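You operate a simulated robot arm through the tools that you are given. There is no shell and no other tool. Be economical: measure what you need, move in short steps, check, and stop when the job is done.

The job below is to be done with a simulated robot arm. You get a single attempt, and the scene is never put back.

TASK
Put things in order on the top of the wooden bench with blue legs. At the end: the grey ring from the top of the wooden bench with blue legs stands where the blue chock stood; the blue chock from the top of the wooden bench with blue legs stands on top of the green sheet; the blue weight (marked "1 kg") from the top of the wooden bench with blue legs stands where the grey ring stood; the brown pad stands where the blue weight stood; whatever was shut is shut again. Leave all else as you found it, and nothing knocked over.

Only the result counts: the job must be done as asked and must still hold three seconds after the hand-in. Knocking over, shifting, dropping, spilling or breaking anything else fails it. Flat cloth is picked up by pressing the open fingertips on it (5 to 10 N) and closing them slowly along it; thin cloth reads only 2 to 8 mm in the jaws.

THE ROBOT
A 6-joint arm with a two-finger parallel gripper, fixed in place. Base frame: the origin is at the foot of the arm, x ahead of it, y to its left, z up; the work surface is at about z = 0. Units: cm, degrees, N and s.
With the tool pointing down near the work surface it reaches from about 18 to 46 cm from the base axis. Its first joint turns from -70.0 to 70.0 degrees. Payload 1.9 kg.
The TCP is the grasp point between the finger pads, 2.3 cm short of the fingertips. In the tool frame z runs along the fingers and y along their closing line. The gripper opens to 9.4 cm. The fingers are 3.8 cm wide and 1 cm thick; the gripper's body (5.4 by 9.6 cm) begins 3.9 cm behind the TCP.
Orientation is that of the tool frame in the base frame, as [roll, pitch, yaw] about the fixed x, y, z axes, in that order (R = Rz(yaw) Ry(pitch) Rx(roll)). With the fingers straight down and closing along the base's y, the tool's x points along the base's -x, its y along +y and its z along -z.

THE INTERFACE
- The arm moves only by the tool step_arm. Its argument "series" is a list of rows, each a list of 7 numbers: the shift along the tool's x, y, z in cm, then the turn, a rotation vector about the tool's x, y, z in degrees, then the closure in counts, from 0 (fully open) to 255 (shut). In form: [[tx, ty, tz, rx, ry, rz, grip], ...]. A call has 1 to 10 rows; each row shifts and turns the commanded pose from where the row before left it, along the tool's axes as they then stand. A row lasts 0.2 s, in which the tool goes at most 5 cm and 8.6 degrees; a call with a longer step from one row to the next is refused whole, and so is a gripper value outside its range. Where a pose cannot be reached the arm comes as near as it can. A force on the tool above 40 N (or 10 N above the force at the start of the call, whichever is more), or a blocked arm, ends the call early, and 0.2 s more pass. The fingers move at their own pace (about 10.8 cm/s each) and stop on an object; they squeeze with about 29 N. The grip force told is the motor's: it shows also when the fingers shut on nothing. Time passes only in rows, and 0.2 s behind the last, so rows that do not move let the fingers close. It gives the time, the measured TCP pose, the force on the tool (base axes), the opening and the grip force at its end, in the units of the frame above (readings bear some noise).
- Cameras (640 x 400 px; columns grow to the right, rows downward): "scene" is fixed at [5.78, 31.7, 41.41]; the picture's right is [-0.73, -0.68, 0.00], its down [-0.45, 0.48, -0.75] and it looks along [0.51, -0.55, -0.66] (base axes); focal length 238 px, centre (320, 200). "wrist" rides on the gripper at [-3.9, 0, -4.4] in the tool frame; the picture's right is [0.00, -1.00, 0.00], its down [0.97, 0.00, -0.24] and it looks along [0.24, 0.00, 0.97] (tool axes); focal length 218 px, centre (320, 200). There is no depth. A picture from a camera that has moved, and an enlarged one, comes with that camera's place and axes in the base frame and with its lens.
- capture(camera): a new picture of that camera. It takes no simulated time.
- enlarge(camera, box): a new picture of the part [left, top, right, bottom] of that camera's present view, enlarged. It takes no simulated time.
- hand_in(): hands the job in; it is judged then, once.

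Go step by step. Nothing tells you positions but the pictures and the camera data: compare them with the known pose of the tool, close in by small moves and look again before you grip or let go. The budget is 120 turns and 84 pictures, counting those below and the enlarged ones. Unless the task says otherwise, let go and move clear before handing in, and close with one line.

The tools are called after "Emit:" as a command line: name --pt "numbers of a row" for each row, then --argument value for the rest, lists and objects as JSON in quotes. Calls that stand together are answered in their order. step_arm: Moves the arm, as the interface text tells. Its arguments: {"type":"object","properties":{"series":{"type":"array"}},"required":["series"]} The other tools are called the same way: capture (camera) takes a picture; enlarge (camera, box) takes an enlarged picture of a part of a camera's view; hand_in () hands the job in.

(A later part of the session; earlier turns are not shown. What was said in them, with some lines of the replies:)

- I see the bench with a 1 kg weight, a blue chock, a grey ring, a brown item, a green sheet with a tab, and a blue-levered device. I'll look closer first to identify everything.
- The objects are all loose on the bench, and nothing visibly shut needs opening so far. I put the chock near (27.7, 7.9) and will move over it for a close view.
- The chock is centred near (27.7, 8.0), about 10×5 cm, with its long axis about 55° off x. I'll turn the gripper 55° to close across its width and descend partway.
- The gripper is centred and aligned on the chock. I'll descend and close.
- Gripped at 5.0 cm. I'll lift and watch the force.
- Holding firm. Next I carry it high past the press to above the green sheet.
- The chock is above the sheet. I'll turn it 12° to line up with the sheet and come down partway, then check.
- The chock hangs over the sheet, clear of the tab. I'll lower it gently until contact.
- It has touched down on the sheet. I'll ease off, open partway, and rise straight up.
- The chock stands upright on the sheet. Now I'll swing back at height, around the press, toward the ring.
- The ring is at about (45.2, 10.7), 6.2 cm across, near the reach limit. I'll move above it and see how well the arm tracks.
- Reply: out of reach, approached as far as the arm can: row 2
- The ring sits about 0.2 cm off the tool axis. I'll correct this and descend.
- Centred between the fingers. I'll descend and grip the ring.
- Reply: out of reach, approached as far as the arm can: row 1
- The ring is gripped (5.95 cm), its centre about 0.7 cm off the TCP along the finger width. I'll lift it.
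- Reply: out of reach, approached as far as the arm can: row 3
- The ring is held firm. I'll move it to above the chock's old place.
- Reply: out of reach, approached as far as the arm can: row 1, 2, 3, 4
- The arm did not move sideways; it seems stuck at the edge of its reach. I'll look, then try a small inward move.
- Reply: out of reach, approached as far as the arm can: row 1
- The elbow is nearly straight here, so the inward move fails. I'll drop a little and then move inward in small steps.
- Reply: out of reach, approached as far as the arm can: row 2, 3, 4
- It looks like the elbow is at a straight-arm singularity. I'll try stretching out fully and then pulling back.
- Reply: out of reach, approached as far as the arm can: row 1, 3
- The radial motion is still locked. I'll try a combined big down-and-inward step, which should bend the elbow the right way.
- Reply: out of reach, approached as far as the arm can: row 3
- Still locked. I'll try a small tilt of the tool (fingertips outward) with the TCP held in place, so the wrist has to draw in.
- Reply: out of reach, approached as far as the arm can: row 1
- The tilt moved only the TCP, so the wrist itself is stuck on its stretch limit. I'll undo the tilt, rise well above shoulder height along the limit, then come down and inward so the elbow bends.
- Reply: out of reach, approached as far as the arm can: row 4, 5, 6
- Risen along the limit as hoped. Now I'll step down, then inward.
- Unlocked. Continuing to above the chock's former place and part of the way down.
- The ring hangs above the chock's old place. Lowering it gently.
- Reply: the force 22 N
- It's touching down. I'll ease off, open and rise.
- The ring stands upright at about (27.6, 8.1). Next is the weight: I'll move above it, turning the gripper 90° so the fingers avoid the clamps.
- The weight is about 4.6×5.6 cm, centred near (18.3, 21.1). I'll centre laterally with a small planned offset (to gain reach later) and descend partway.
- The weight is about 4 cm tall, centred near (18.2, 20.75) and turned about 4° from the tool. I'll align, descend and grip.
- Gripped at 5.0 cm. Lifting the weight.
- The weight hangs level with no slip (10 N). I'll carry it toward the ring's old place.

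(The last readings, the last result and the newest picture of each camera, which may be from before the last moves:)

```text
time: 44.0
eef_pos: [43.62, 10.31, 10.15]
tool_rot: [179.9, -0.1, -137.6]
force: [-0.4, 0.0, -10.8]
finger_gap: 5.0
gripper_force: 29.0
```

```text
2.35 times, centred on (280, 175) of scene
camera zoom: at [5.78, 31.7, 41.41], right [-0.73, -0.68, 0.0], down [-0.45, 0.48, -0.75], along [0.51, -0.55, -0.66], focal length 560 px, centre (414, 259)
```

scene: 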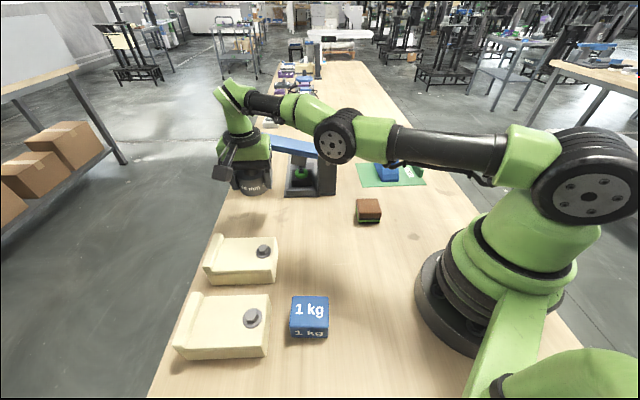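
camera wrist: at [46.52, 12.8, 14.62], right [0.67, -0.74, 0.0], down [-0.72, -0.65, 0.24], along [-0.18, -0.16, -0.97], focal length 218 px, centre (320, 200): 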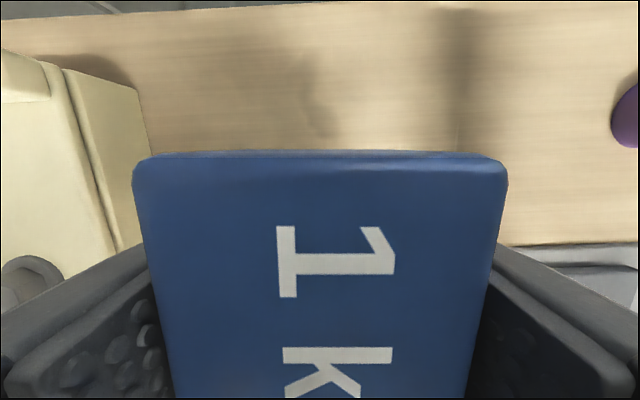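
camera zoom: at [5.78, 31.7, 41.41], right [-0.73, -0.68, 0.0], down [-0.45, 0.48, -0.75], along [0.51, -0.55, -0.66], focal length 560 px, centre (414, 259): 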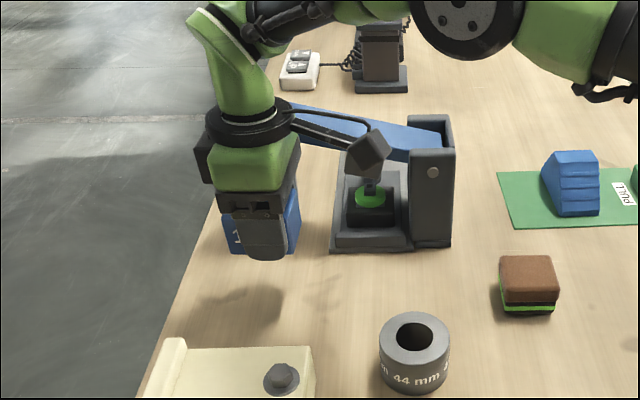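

Clear of press and clamp. I'll descend with a small outward correction.

Emit:
step_arm --pt "-0.4 -0.5 2.2 0 0 0 255" --pt "0 0 2.2 0 0 0 255" --pt "0 0 1.8 0 0 0 255" --pt "0 0 0 0 0 0 255"

Emit:
capture --camera "wrist"

Emit:
enlarge --camera "scene" --box '[180, 90, 380, 260]'

```text
time: 45.0
eef_pos: [44.28, 10.29, 4.09]
tool_rot: [-180.0, 0.1, -137.6]
force: [-0.5, 0.6, -10.2]
finger_gap: 4.98
gripper_force: 28.7
```

```text
41 pictures are left
camera wrist: at [47.23, 12.78, 8.6], right [0.67, -0.74, 0.0], down [-0.72, -0.65, 0.24], along [-0.18, -0.16, -0.97], focal length 218 px, centre (320, 200)
```

wrist: 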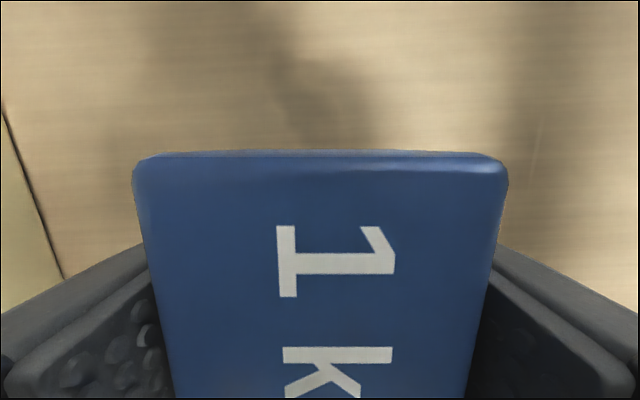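

```text
2.35 times, centred on (280, 175) of scene
camera zoom: at [5.78, 31.7, 41.41], right [-0.73, -0.68, 0.0], down [-0.45, 0.48, -0.75], along [0.51, -0.55, -0.66], focal length 560 px, centre (414, 259)
```

zoom: 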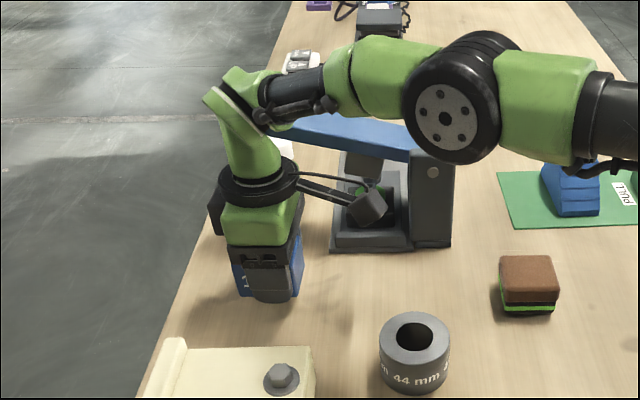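

Good, it's within reach. Lowering the last 1.4 cm gently.

Emit:
step_arm --pt "0 0 0.7 0 0 0 255" --pt "0 0 0.5 0 0 0 255" --pt "0 0 0.2 0 0 0 255" --pt "0 0 0.1 0 0 0 255" --pt "0 0 0 0 0 0 255"

```text
time: 46.2
eef_pos: [44.1, 10.25, 2.74]
tool_rot: [180.0, -0.1, -137.6]
force: [-1.4, -0.1, -9.9]
finger_gap: 4.97
gripper_force: 29.4
```

Emit:
step_arm --pt "0 0 0.15 0 0 0 255" --pt "0 0 0.1 0 0 0 255" --pt "0 0 0 0 0 0 255"

```text
time: 47.0
eef_pos: [44.17, 10.32, 2.72]
tool_rot: [180.0, 0.2, -137.8]
force: [-3.8, -2.7, 4.0]
finger_gap: 5.03
gripper_force: 29.2
```

Touched down. I'll open partway and rise straight up.

Emit:
step_arm --pt "0 0 -0.05 0 0 0 120" --pt "0 0 0 0 0 0 75" --pt "0 0 0 0 0 0 75" --pt "0 0 -1.5 0 0 0 75" --pt "0 0 -3 0 0 0 75" --pt "0 0 -4 0 0 0 75" --pt "0 0 0 0 0 0 75"

Emit:
capture --camera "wrist"

```text
time: 48.6
eef_pos: [43.92, 10.31, 11.17]
tool_rot: [179.9, -0.1, -137.7]
force: [-0.5, 0.6, 0.0]
finger_gap: 6.63
gripper_force: 0.0
```

```text
39 pictures are left
camera wrist: at [46.8, 12.79, 15.59], right [0.67, -0.74, 0.0], down [-0.72, -0.65, 0.24], along [-0.18, -0.16, -0.97], focal length 218 px, centre (320, 200)
```

wrist: 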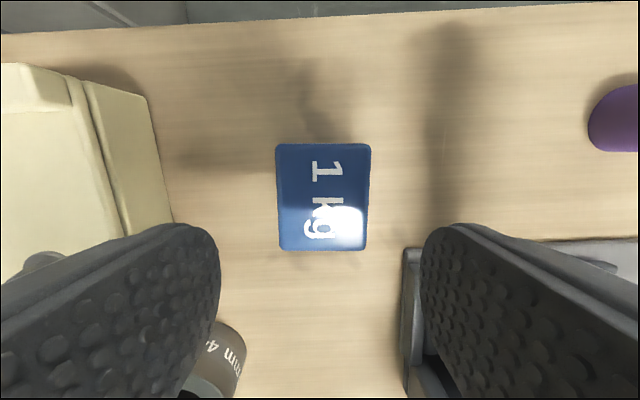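

The weight is at about (44.8, 10.9), where the ring stood. I'll retract inward and head for the brown pad with a good look at it.

Emit:
step_arm --pt "1.5 1.4 -1 0 0 0 75" --pt "2.2 2 -2 0 0 0 0" --pt "2.2 2 -3 0 0 0 0" --pt "0 0 0 0 0 0 0"

```text
time: 49.6
eef_pos: [36.04, 10.32, 16.98]
tool_rot: [179.9, 0.2, -137.6]
force: [0.7, -0.1, 0.4]
finger_gap: 9.41
gripper_force: 0.0
```

Emit:
step_arm --pt "4.4 0.4 0 0 0 0 0" --pt "4.4 0.4 0 0 0 0 0" --pt "3.5 -2.0 0 0 0 0 0" --pt "3.5 -2.0 0 0 0 0 0" --pt "3.3 -2.1 0 0 0 0 0" --pt "0 0 0 0 0 0 0"

Emit:
capture --camera "wrist"

Emit:
enlarge --camera "scene" --box '[340, 185, 400, 235]'

```text
time: 51.0
eef_pos: [25.42, -6.33, 16.99]
tool_rot: [180.0, 0.0, -137.7]
force: [-0.7, 1.0, 0.0]
finger_gap: 9.39
gripper_force: 0.1
```

```text
38 pictures are left
camera wrist: at [28.29, -3.95, 21.55], right [0.67, -0.74, 0.0], down [-0.72, -0.65, 0.24], along [-0.18, -0.16, -0.97], focal length 218 px, centre (320, 200)
```

wrist: 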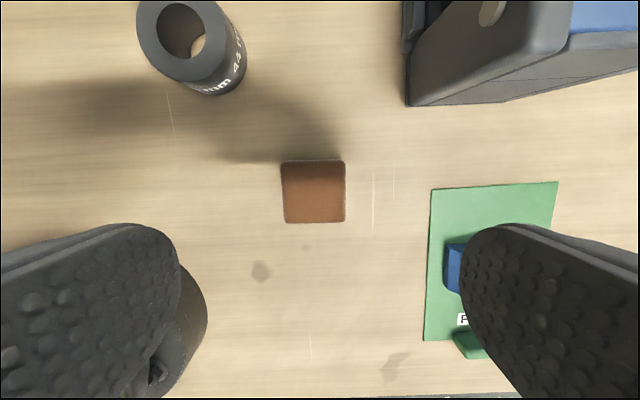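

```text
8.00 times, centred on (370, 210) of scene
camera zoom: at [5.78, 31.7, 41.41], right [-0.73, -0.68, 0.0], down [-0.45, 0.48, -0.75], along [0.51, -0.55, -0.66], focal length 1903 px, centre (-80, 120)
```

zoom: 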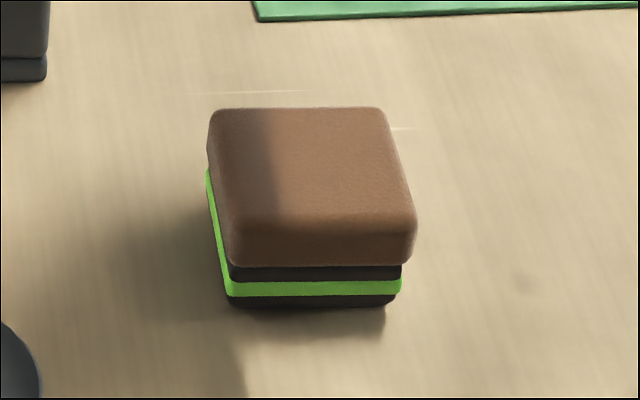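

The brown pad sits on what looks like a separate black/green slab, so I should grip only the brown layer, above about z = 1.7. I'll centre on it and descend partway.

Emit:
step_arm --pt "-0.1 0.5 3 0 0 0 0" --pt "0 0 3 0 0 0 0" --pt "0 0 2.5 0 0 0 0" --pt "0 0 0 0 0 0 0"

Emit:
capture --camera "wrist"

Emit:
enlarge --camera "scene" --box '[330, 165, 410, 235]'

```text
time: 52.0
eef_pos: [25.3, -6.04, 8.42]
tool_rot: [-180.0, 0.1, -137.8]
force: [-1.0, -0.7, -0.2]
finger_gap: 9.42
gripper_force: 0.2
```

```text
36 pictures are left
camera wrist: at [28.17, -3.59, 12.98], right [0.67, -0.74, 0.0], down [-0.72, -0.65, 0.24], along [-0.18, -0.16, -0.97], focal length 218 px, centre (320, 200)
```

wrist: 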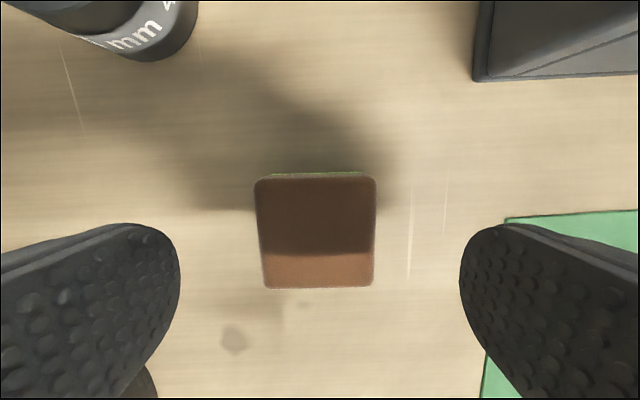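

```text
5.71 times, centred on (370, 200) of scene
camera zoom: at [5.78, 31.7, 41.41], right [-0.73, -0.68, 0.0], down [-0.45, 0.48, -0.75], along [0.51, -0.55, -0.66], focal length 1359 px, centre (34, 200)
```

zoom: 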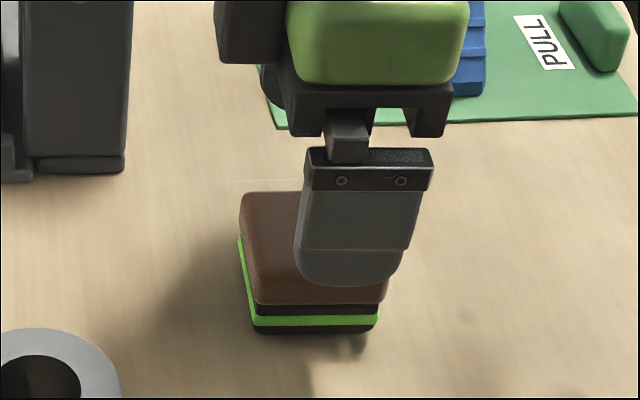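

The pad is brown from about z = 1.8 to 3.8. I'll set the fingertips at about z = 2.1 and close gradually.

Emit:
step_arm --pt "0 0.17 2 0 0 -1 0" --pt "0 0 1.5 0 0 0 0" --pt "0 0 0.5 0 0 0 60" --pt "0 0 0 0 0 0 90" --pt "0 0 0 0 0 0 100" --pt "0 0 0 0 0 0 100"

Emit:
capture --camera "wrist"

Emit:
enlarge --camera "scene" --box '[330, 165, 410, 235]'

```text
time: 53.4
eef_pos: [25.01, -6.11, 4.63]
tool_rot: [-179.9, 0.1, -136.6]
force: [0.1, 0.1, 0.4]
finger_gap: 5.72
gripper_force: 0.0
```

```text
34 pictures are left
camera wrist: at [27.93, -3.49, 9.03], right [0.69, -0.73, 0.0], down [-0.71, -0.67, 0.24], along [-0.17, -0.16, -0.97], focal length 218 px, centre (320, 200)
```

wrist: 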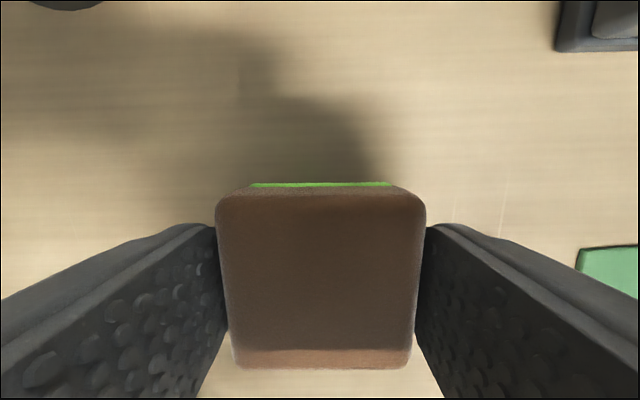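

```text
5.71 times, centred on (370, 200) of scene
camera zoom: at [5.78, 31.7, 41.41], right [-0.73, -0.68, 0.0], down [-0.45, 0.48, -0.75], along [0.51, -0.55, -0.66], focal length 1359 px, centre (34, 200)
```

zoom: 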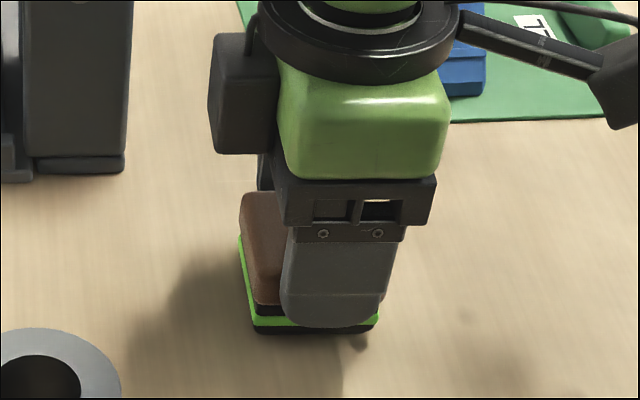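

Centred. Closing on the brown layer.

Emit:
step_arm --pt "0 0 0.1 0 0 0 110" --pt "0 0 0 0 0 0 125" --pt "0 0 0 0 0 0 255" --pt "0 0 0 0 0 0 255" --pt "0 0 0 0 0 0 255"

Emit:
step_arm --pt "0 0 -0.3 0 0 0 255" --pt "0 0 -0.5 0 0 0 255" --pt "0 0 -0.7 0 0 0 255" --pt "0 0 0 0 0 0 255"

Emit:
enlarge --camera "scene" --box '[330, 165, 410, 235]'

Emit:
capture --camera "wrist"

```text
time: 54.6
eef_pos: [24.94, -5.99, 4.56]
tool_rot: [-179.8, 0.0, -136.5]
force: [2.1, -0.3, 12.4]
finger_gap: 5.3
gripper_force: 28.6
```

```text
time: 55.6
eef_pos: [24.95, -6.05, 5.98]
tool_rot: [180.0, 0.1, -136.6]
force: [-0.6, -0.4, -0.3]
finger_gap: 5.33
gripper_force: 28.8
```

```text
5.71 times, centred on (370, 200) of scene
camera zoom: at [5.78, 31.7, 41.41], right [-0.73, -0.68, 0.0], down [-0.45, 0.48, -0.75], along [0.51, -0.55, -0.66], focal length 1359 px, centre (34, 200)
```

zoom: 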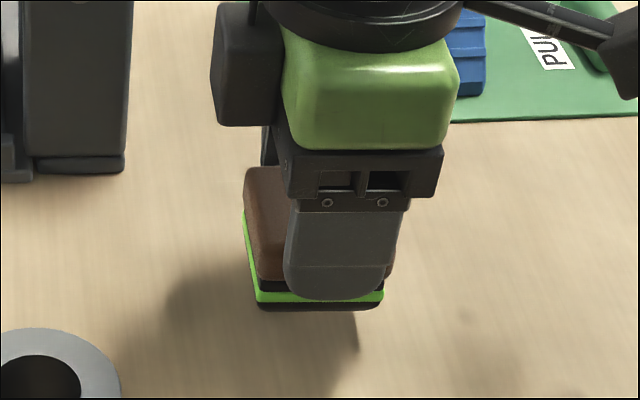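

```text
31 pictures are left
camera wrist: at [27.92, -3.47, 10.37], right [0.69, -0.73, 0.0], down [-0.71, -0.67, 0.24], along [-0.17, -0.16, -0.97], focal length 218 px, centre (320, 200)
```

wrist: 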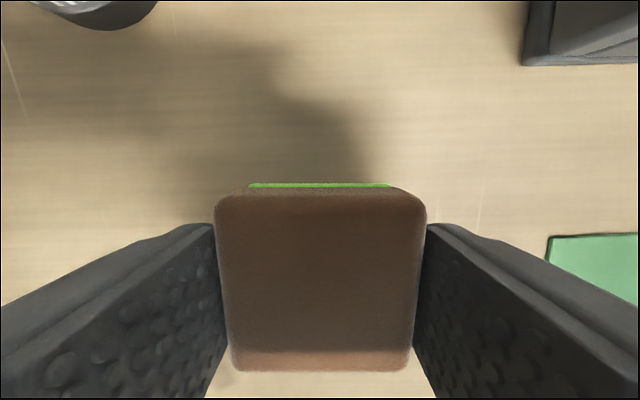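

The whole stack rose, slab included. To learn whether the slab is part of the pad or merely caught by the fingertips, I'll set it back in the same place and regrip higher, on brown only.

Emit:
step_arm --pt "0 0 0.8 0 0 0 255" --pt "0 0 0.5 0 0 0 255" --pt "0 0 0.15 0 0 0 255" --pt "0 0 0 0 0 0 255"

Emit:
enlarge --camera "scene" --box '[340, 180, 400, 230]'

```text
time: 56.6
eef_pos: [25.12, -5.76, 4.5]
tool_rot: [-180.0, 0.1, -136.8]
force: [-4.6, -1.0, 17.6]
finger_gap: 5.31
gripper_force: 28.9
```

```text
8.00 times, centred on (370, 205) of scene
camera zoom: at [5.77, 31.7, 41.41], right [-0.73, -0.68, 0.0], down [-0.45, 0.48, -0.75], along [0.51, -0.55, -0.66], focal length 1903 px, centre (-80, 160)
```

zoom: 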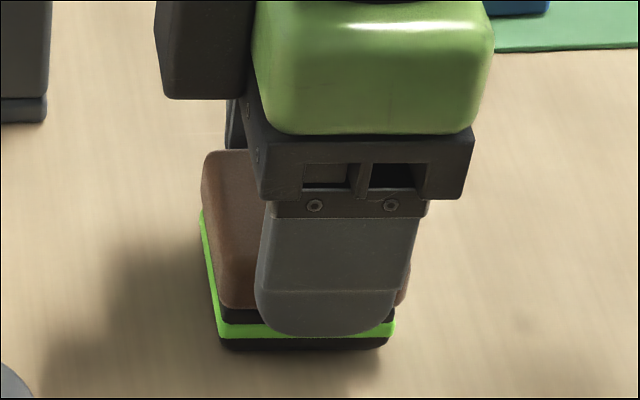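

Emit:
step_arm --pt "0 0 -0.1 0 0 0 255" --pt "0 0 0 0 0 0 100" --pt "0 0 0 0 0 0 95" --pt "0 0 -0.75 0 0 0 95" --pt "0 0 0 0 0 0 110" --pt "0 0 0 0 0 0 255" --pt "0 0 0 0 0 0 255"

Emit:
step_arm --pt "0 0 -0.3 0 0 0 255" --pt "0 0 -0.6 0 0 0 255" --pt "0 0 -1.0 0 0 0 255" --pt "0 0 0 0 0 0 255"

Emit:
enlarge --camera "scene" --box '[340, 170, 400, 230]'

```text
time: 58.2
eef_pos: [25.04, -5.78, 5.38]
tool_rot: [180.0, 0.1, -136.7]
force: [-0.6, -0.4, -1.0]
finger_gap: 5.3
gripper_force: 29.1
```

```text
time: 59.2
eef_pos: [24.97, -5.76, 7.19]
tool_rot: [179.9, 0.0, -136.6]
force: [0.3, 0.5, -0.3]
finger_gap: 5.28
gripper_force: 28.7
```

```text
6.67 times, centred on (370, 200) of scene
camera zoom: at [5.78, 31.7, 41.41], right [-0.73, -0.68, 0.0], down [-0.45, 0.48, -0.75], along [0.51, -0.55, -0.66], focal length 1586 px, centre (-13, 200)
```

zoom: 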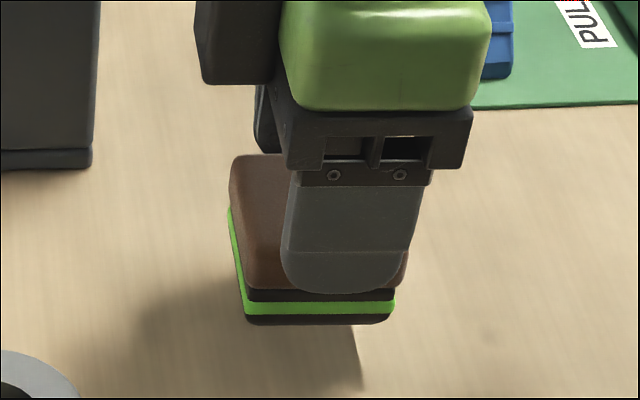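

Gripped only at the very top of the brown part, the whole piece still comes up, so it is one body. I'll carry it to the weight's old place.

Emit:
step_arm --pt "0 0 -3 0 0 0 255" --pt "0 0 -4 0 0 0 255" --pt "-2.2 3.99 -1 0 0 0 255" --pt "-2.2 3.99 0 0 0 0 255" --pt "-2.2 3.99 0 0 0 0 255" --pt "-2.2 3.99 0 0 0 0 255" --pt "-2.2 3.99 0 0 0 0 255" --pt "-2.2 3.99 0 0 0 0 255" --pt "0 0 0 0 0 0 255"

Emit:
capture --camera "wrist"

Emit:
capture --camera "scene"

```text
time: 61.2
eef_pos: [18.5, 20.45, 15.12]
tool_rot: [180.0, 0.1, -136.7]
force: [0.1, 0.9, -0.4]
finger_gap: 5.29
gripper_force: 29.3
```

```text
28 pictures are left
camera wrist: at [21.36, 23.06, 19.51], right [0.69, -0.73, 0.0], down [-0.71, -0.67, 0.24], along [-0.17, -0.16, -0.97], focal length 218 px, centre (320, 200)
```

wrist: 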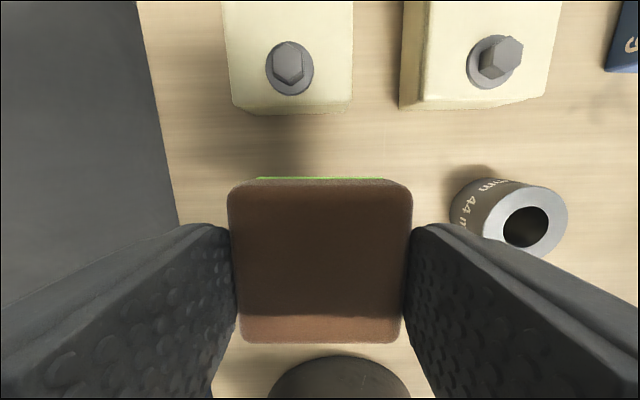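

```text
27 pictures are left
```

scene: 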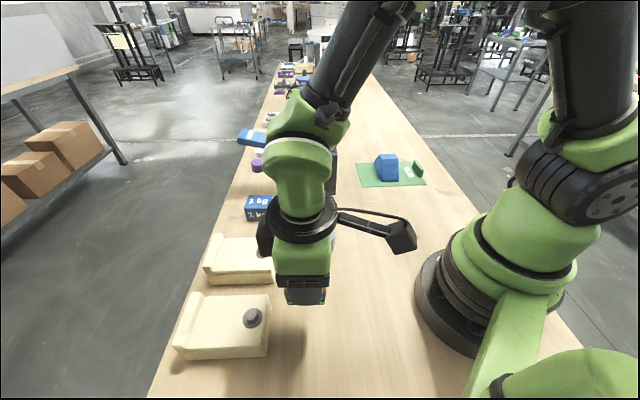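

The pad's old spot is bare, and the pad hangs over the weight's place. I'll correct 0.4 cm and lower it.

Emit:
step_arm --pt "0 0.4 3 0 0 0 255" --pt "0 0 3 0 0 0 255" --pt "0 0 2 0 0 0 255" --pt "0 0 1 0 0 0 255" --pt "0 0 0.3 0 0 0 255" --pt "0 0 0 0 0 0 255"

Emit:
step_arm --pt "0 0 0.15 0 0 0 255" --pt "0 0 0.1 0 0 0 255" --pt "0 0 0 0 0 0 255"

```text
time: 62.6
eef_pos: [17.95, 20.83, 5.88]
tool_rot: [180.0, 0.1, -136.6]
force: [0.1, -0.3, -0.6]
finger_gap: 5.28
gripper_force: 29.1
```

```text
time: 63.4
eef_pos: [18.08, 20.89, 5.74]
tool_rot: [-180.0, 0.1, -136.6]
force: [-0.9, 0.7, -0.9]
finger_gap: 5.29
gripper_force: 28.5
```

Emit:
step_arm --pt "0 0 0.15 0 0 0 255" --pt "0 0 0.15 0 0 0 255" --pt "0 0 0 0 0 0 255"

Emit:
enlarge --camera "scene" --box '[270, 270, 350, 350]'

```text
time: 64.2
eef_pos: [17.96, 20.87, 5.32]
tool_rot: [-180.0, 0.2, -136.8]
force: [-0.1, -0.7, -0.4]
finger_gap: 5.26
gripper_force: 29.5
```

```text
5.00 times, centred on (310, 310) of scene
camera zoom: at [5.78, 31.7, 41.41], right [-0.73, -0.68, 0.0], down [-0.45, 0.48, -0.75], along [0.51, -0.55, -0.66], focal length 1189 px, centre (370, -350)
```

zoom: 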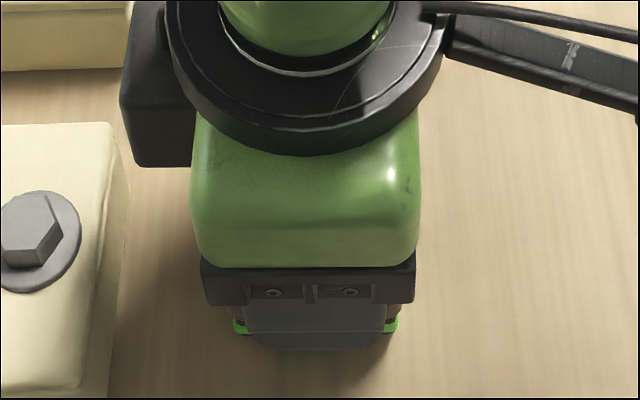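

Emit:
step_arm --pt "0 0 0.1 0 0 0 255" --pt "0 0 0.1 0 0 0 255" --pt "0 0 0 0 0 0 255"

```text
time: 65.0
eef_pos: [17.96, 20.82, 5.32]
tool_rot: [-179.9, 0.0, -136.7]
force: [0.2, -10.9, 37.2]
finger_gap: 5.29
gripper_force: 29.0
```

Firm contact now. I'll ease off, open partway and rise.

Emit:
step_arm --pt "0 0 -0.2 0 0 0 255" --pt "0 0 0 0 0 0 110" --pt "0 0 0 0 0 0 70" --pt "0 0 0 0 0 0 70" --pt "0 0 -2 0 0 0 70" --pt "0 0 -4 0 0 0 70" --pt "0 0 -4 0 0 0 70" --pt "0 0 -4 0 0 0 70" --pt "0 0 0 0 0 0 0"

Emit:
capture --camera "wrist"

Emit:
capture --camera "scene"

```text
time: 67.0
eef_pos: [17.96, 20.96, 19.27]
tool_rot: [-180.0, 0.0, -136.5]
force: [0.4, -0.1, -0.4]
finger_gap: 9.41
gripper_force: 0.0
```

```text
25 pictures are left
camera wrist: at [20.87, 23.5, 23.72], right [0.69, -0.73, 0.0], down [-0.71, -0.67, 0.24], along [-0.17, -0.16, -0.97], focal length 218 px, centre (320, 200)
```

wrist: 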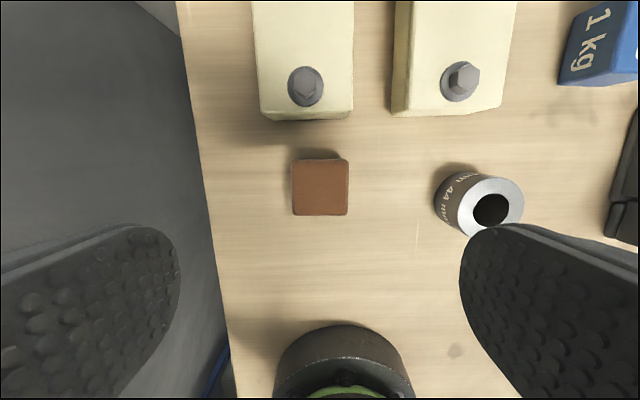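

```text
24 pictures are left
```

scene: 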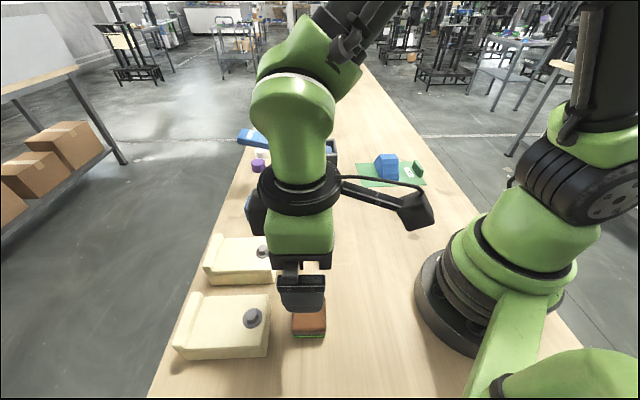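

The pad is in place. I'll move the arm clear and take a last look at everything.

Emit:
step_arm --pt "-1.1 -4 -2 0 0 0 0" --pt "-1.1 -4 -2 0 0 0 0" --pt "-1.5 -4 -2 0 0 0 0" --pt "-3 -3 0 0 0 0 0" --pt "0 0 0 0 0 0 0"

Emit:
capture --camera "scene"

Emit:
enlarge --camera "scene" --box '[180, 120, 440, 360]'

```text
time: 68.2
eef_pos: [33.01, 14.79, 25.07]
tool_rot: [180.0, 0.0, -136.6]
force: [-0.4, 0.0, 0.6]
finger_gap: 9.41
gripper_force: 0.1
```

```text
23 pictures are left
```

scene: 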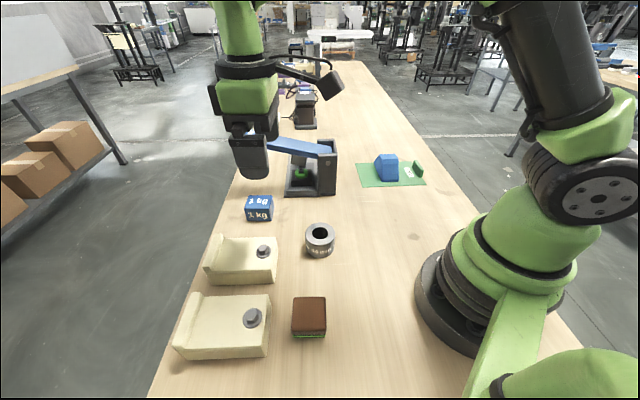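

```text
1.67 times, centred on (310, 240) of scene
camera zoom: at [5.78, 31.7, 41.41], right [-0.73, -0.68, 0.0], down [-0.45, 0.48, -0.75], along [0.51, -0.55, -0.66], focal length 396 px, centre (337, 133)
```

zoom: 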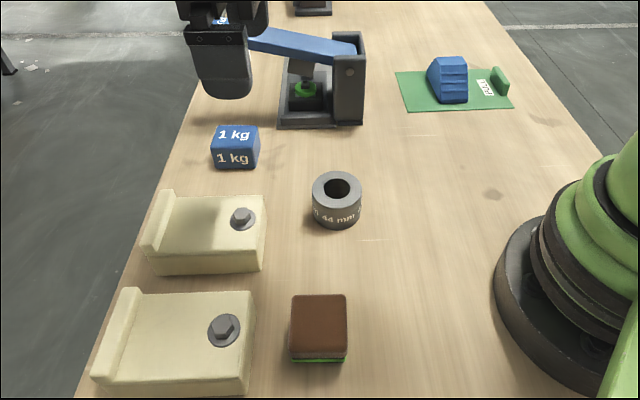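

Everything is upright in its new place, and the press, clamps and sheet look unmoved. The gripper is empty and clear, so I'm handing in.

Emit:
hand_in

```text
The job is handed in.
```

I handed the job in. By my camera estimates, the ring, the 1 kg weight and the brown pad are each within about 0.5 cm of their target spots, and the chock stands on the green sheet. Nothing was open or needed shutting. The brown pad lifted together with its black and green base, so I moved the two as one piece.
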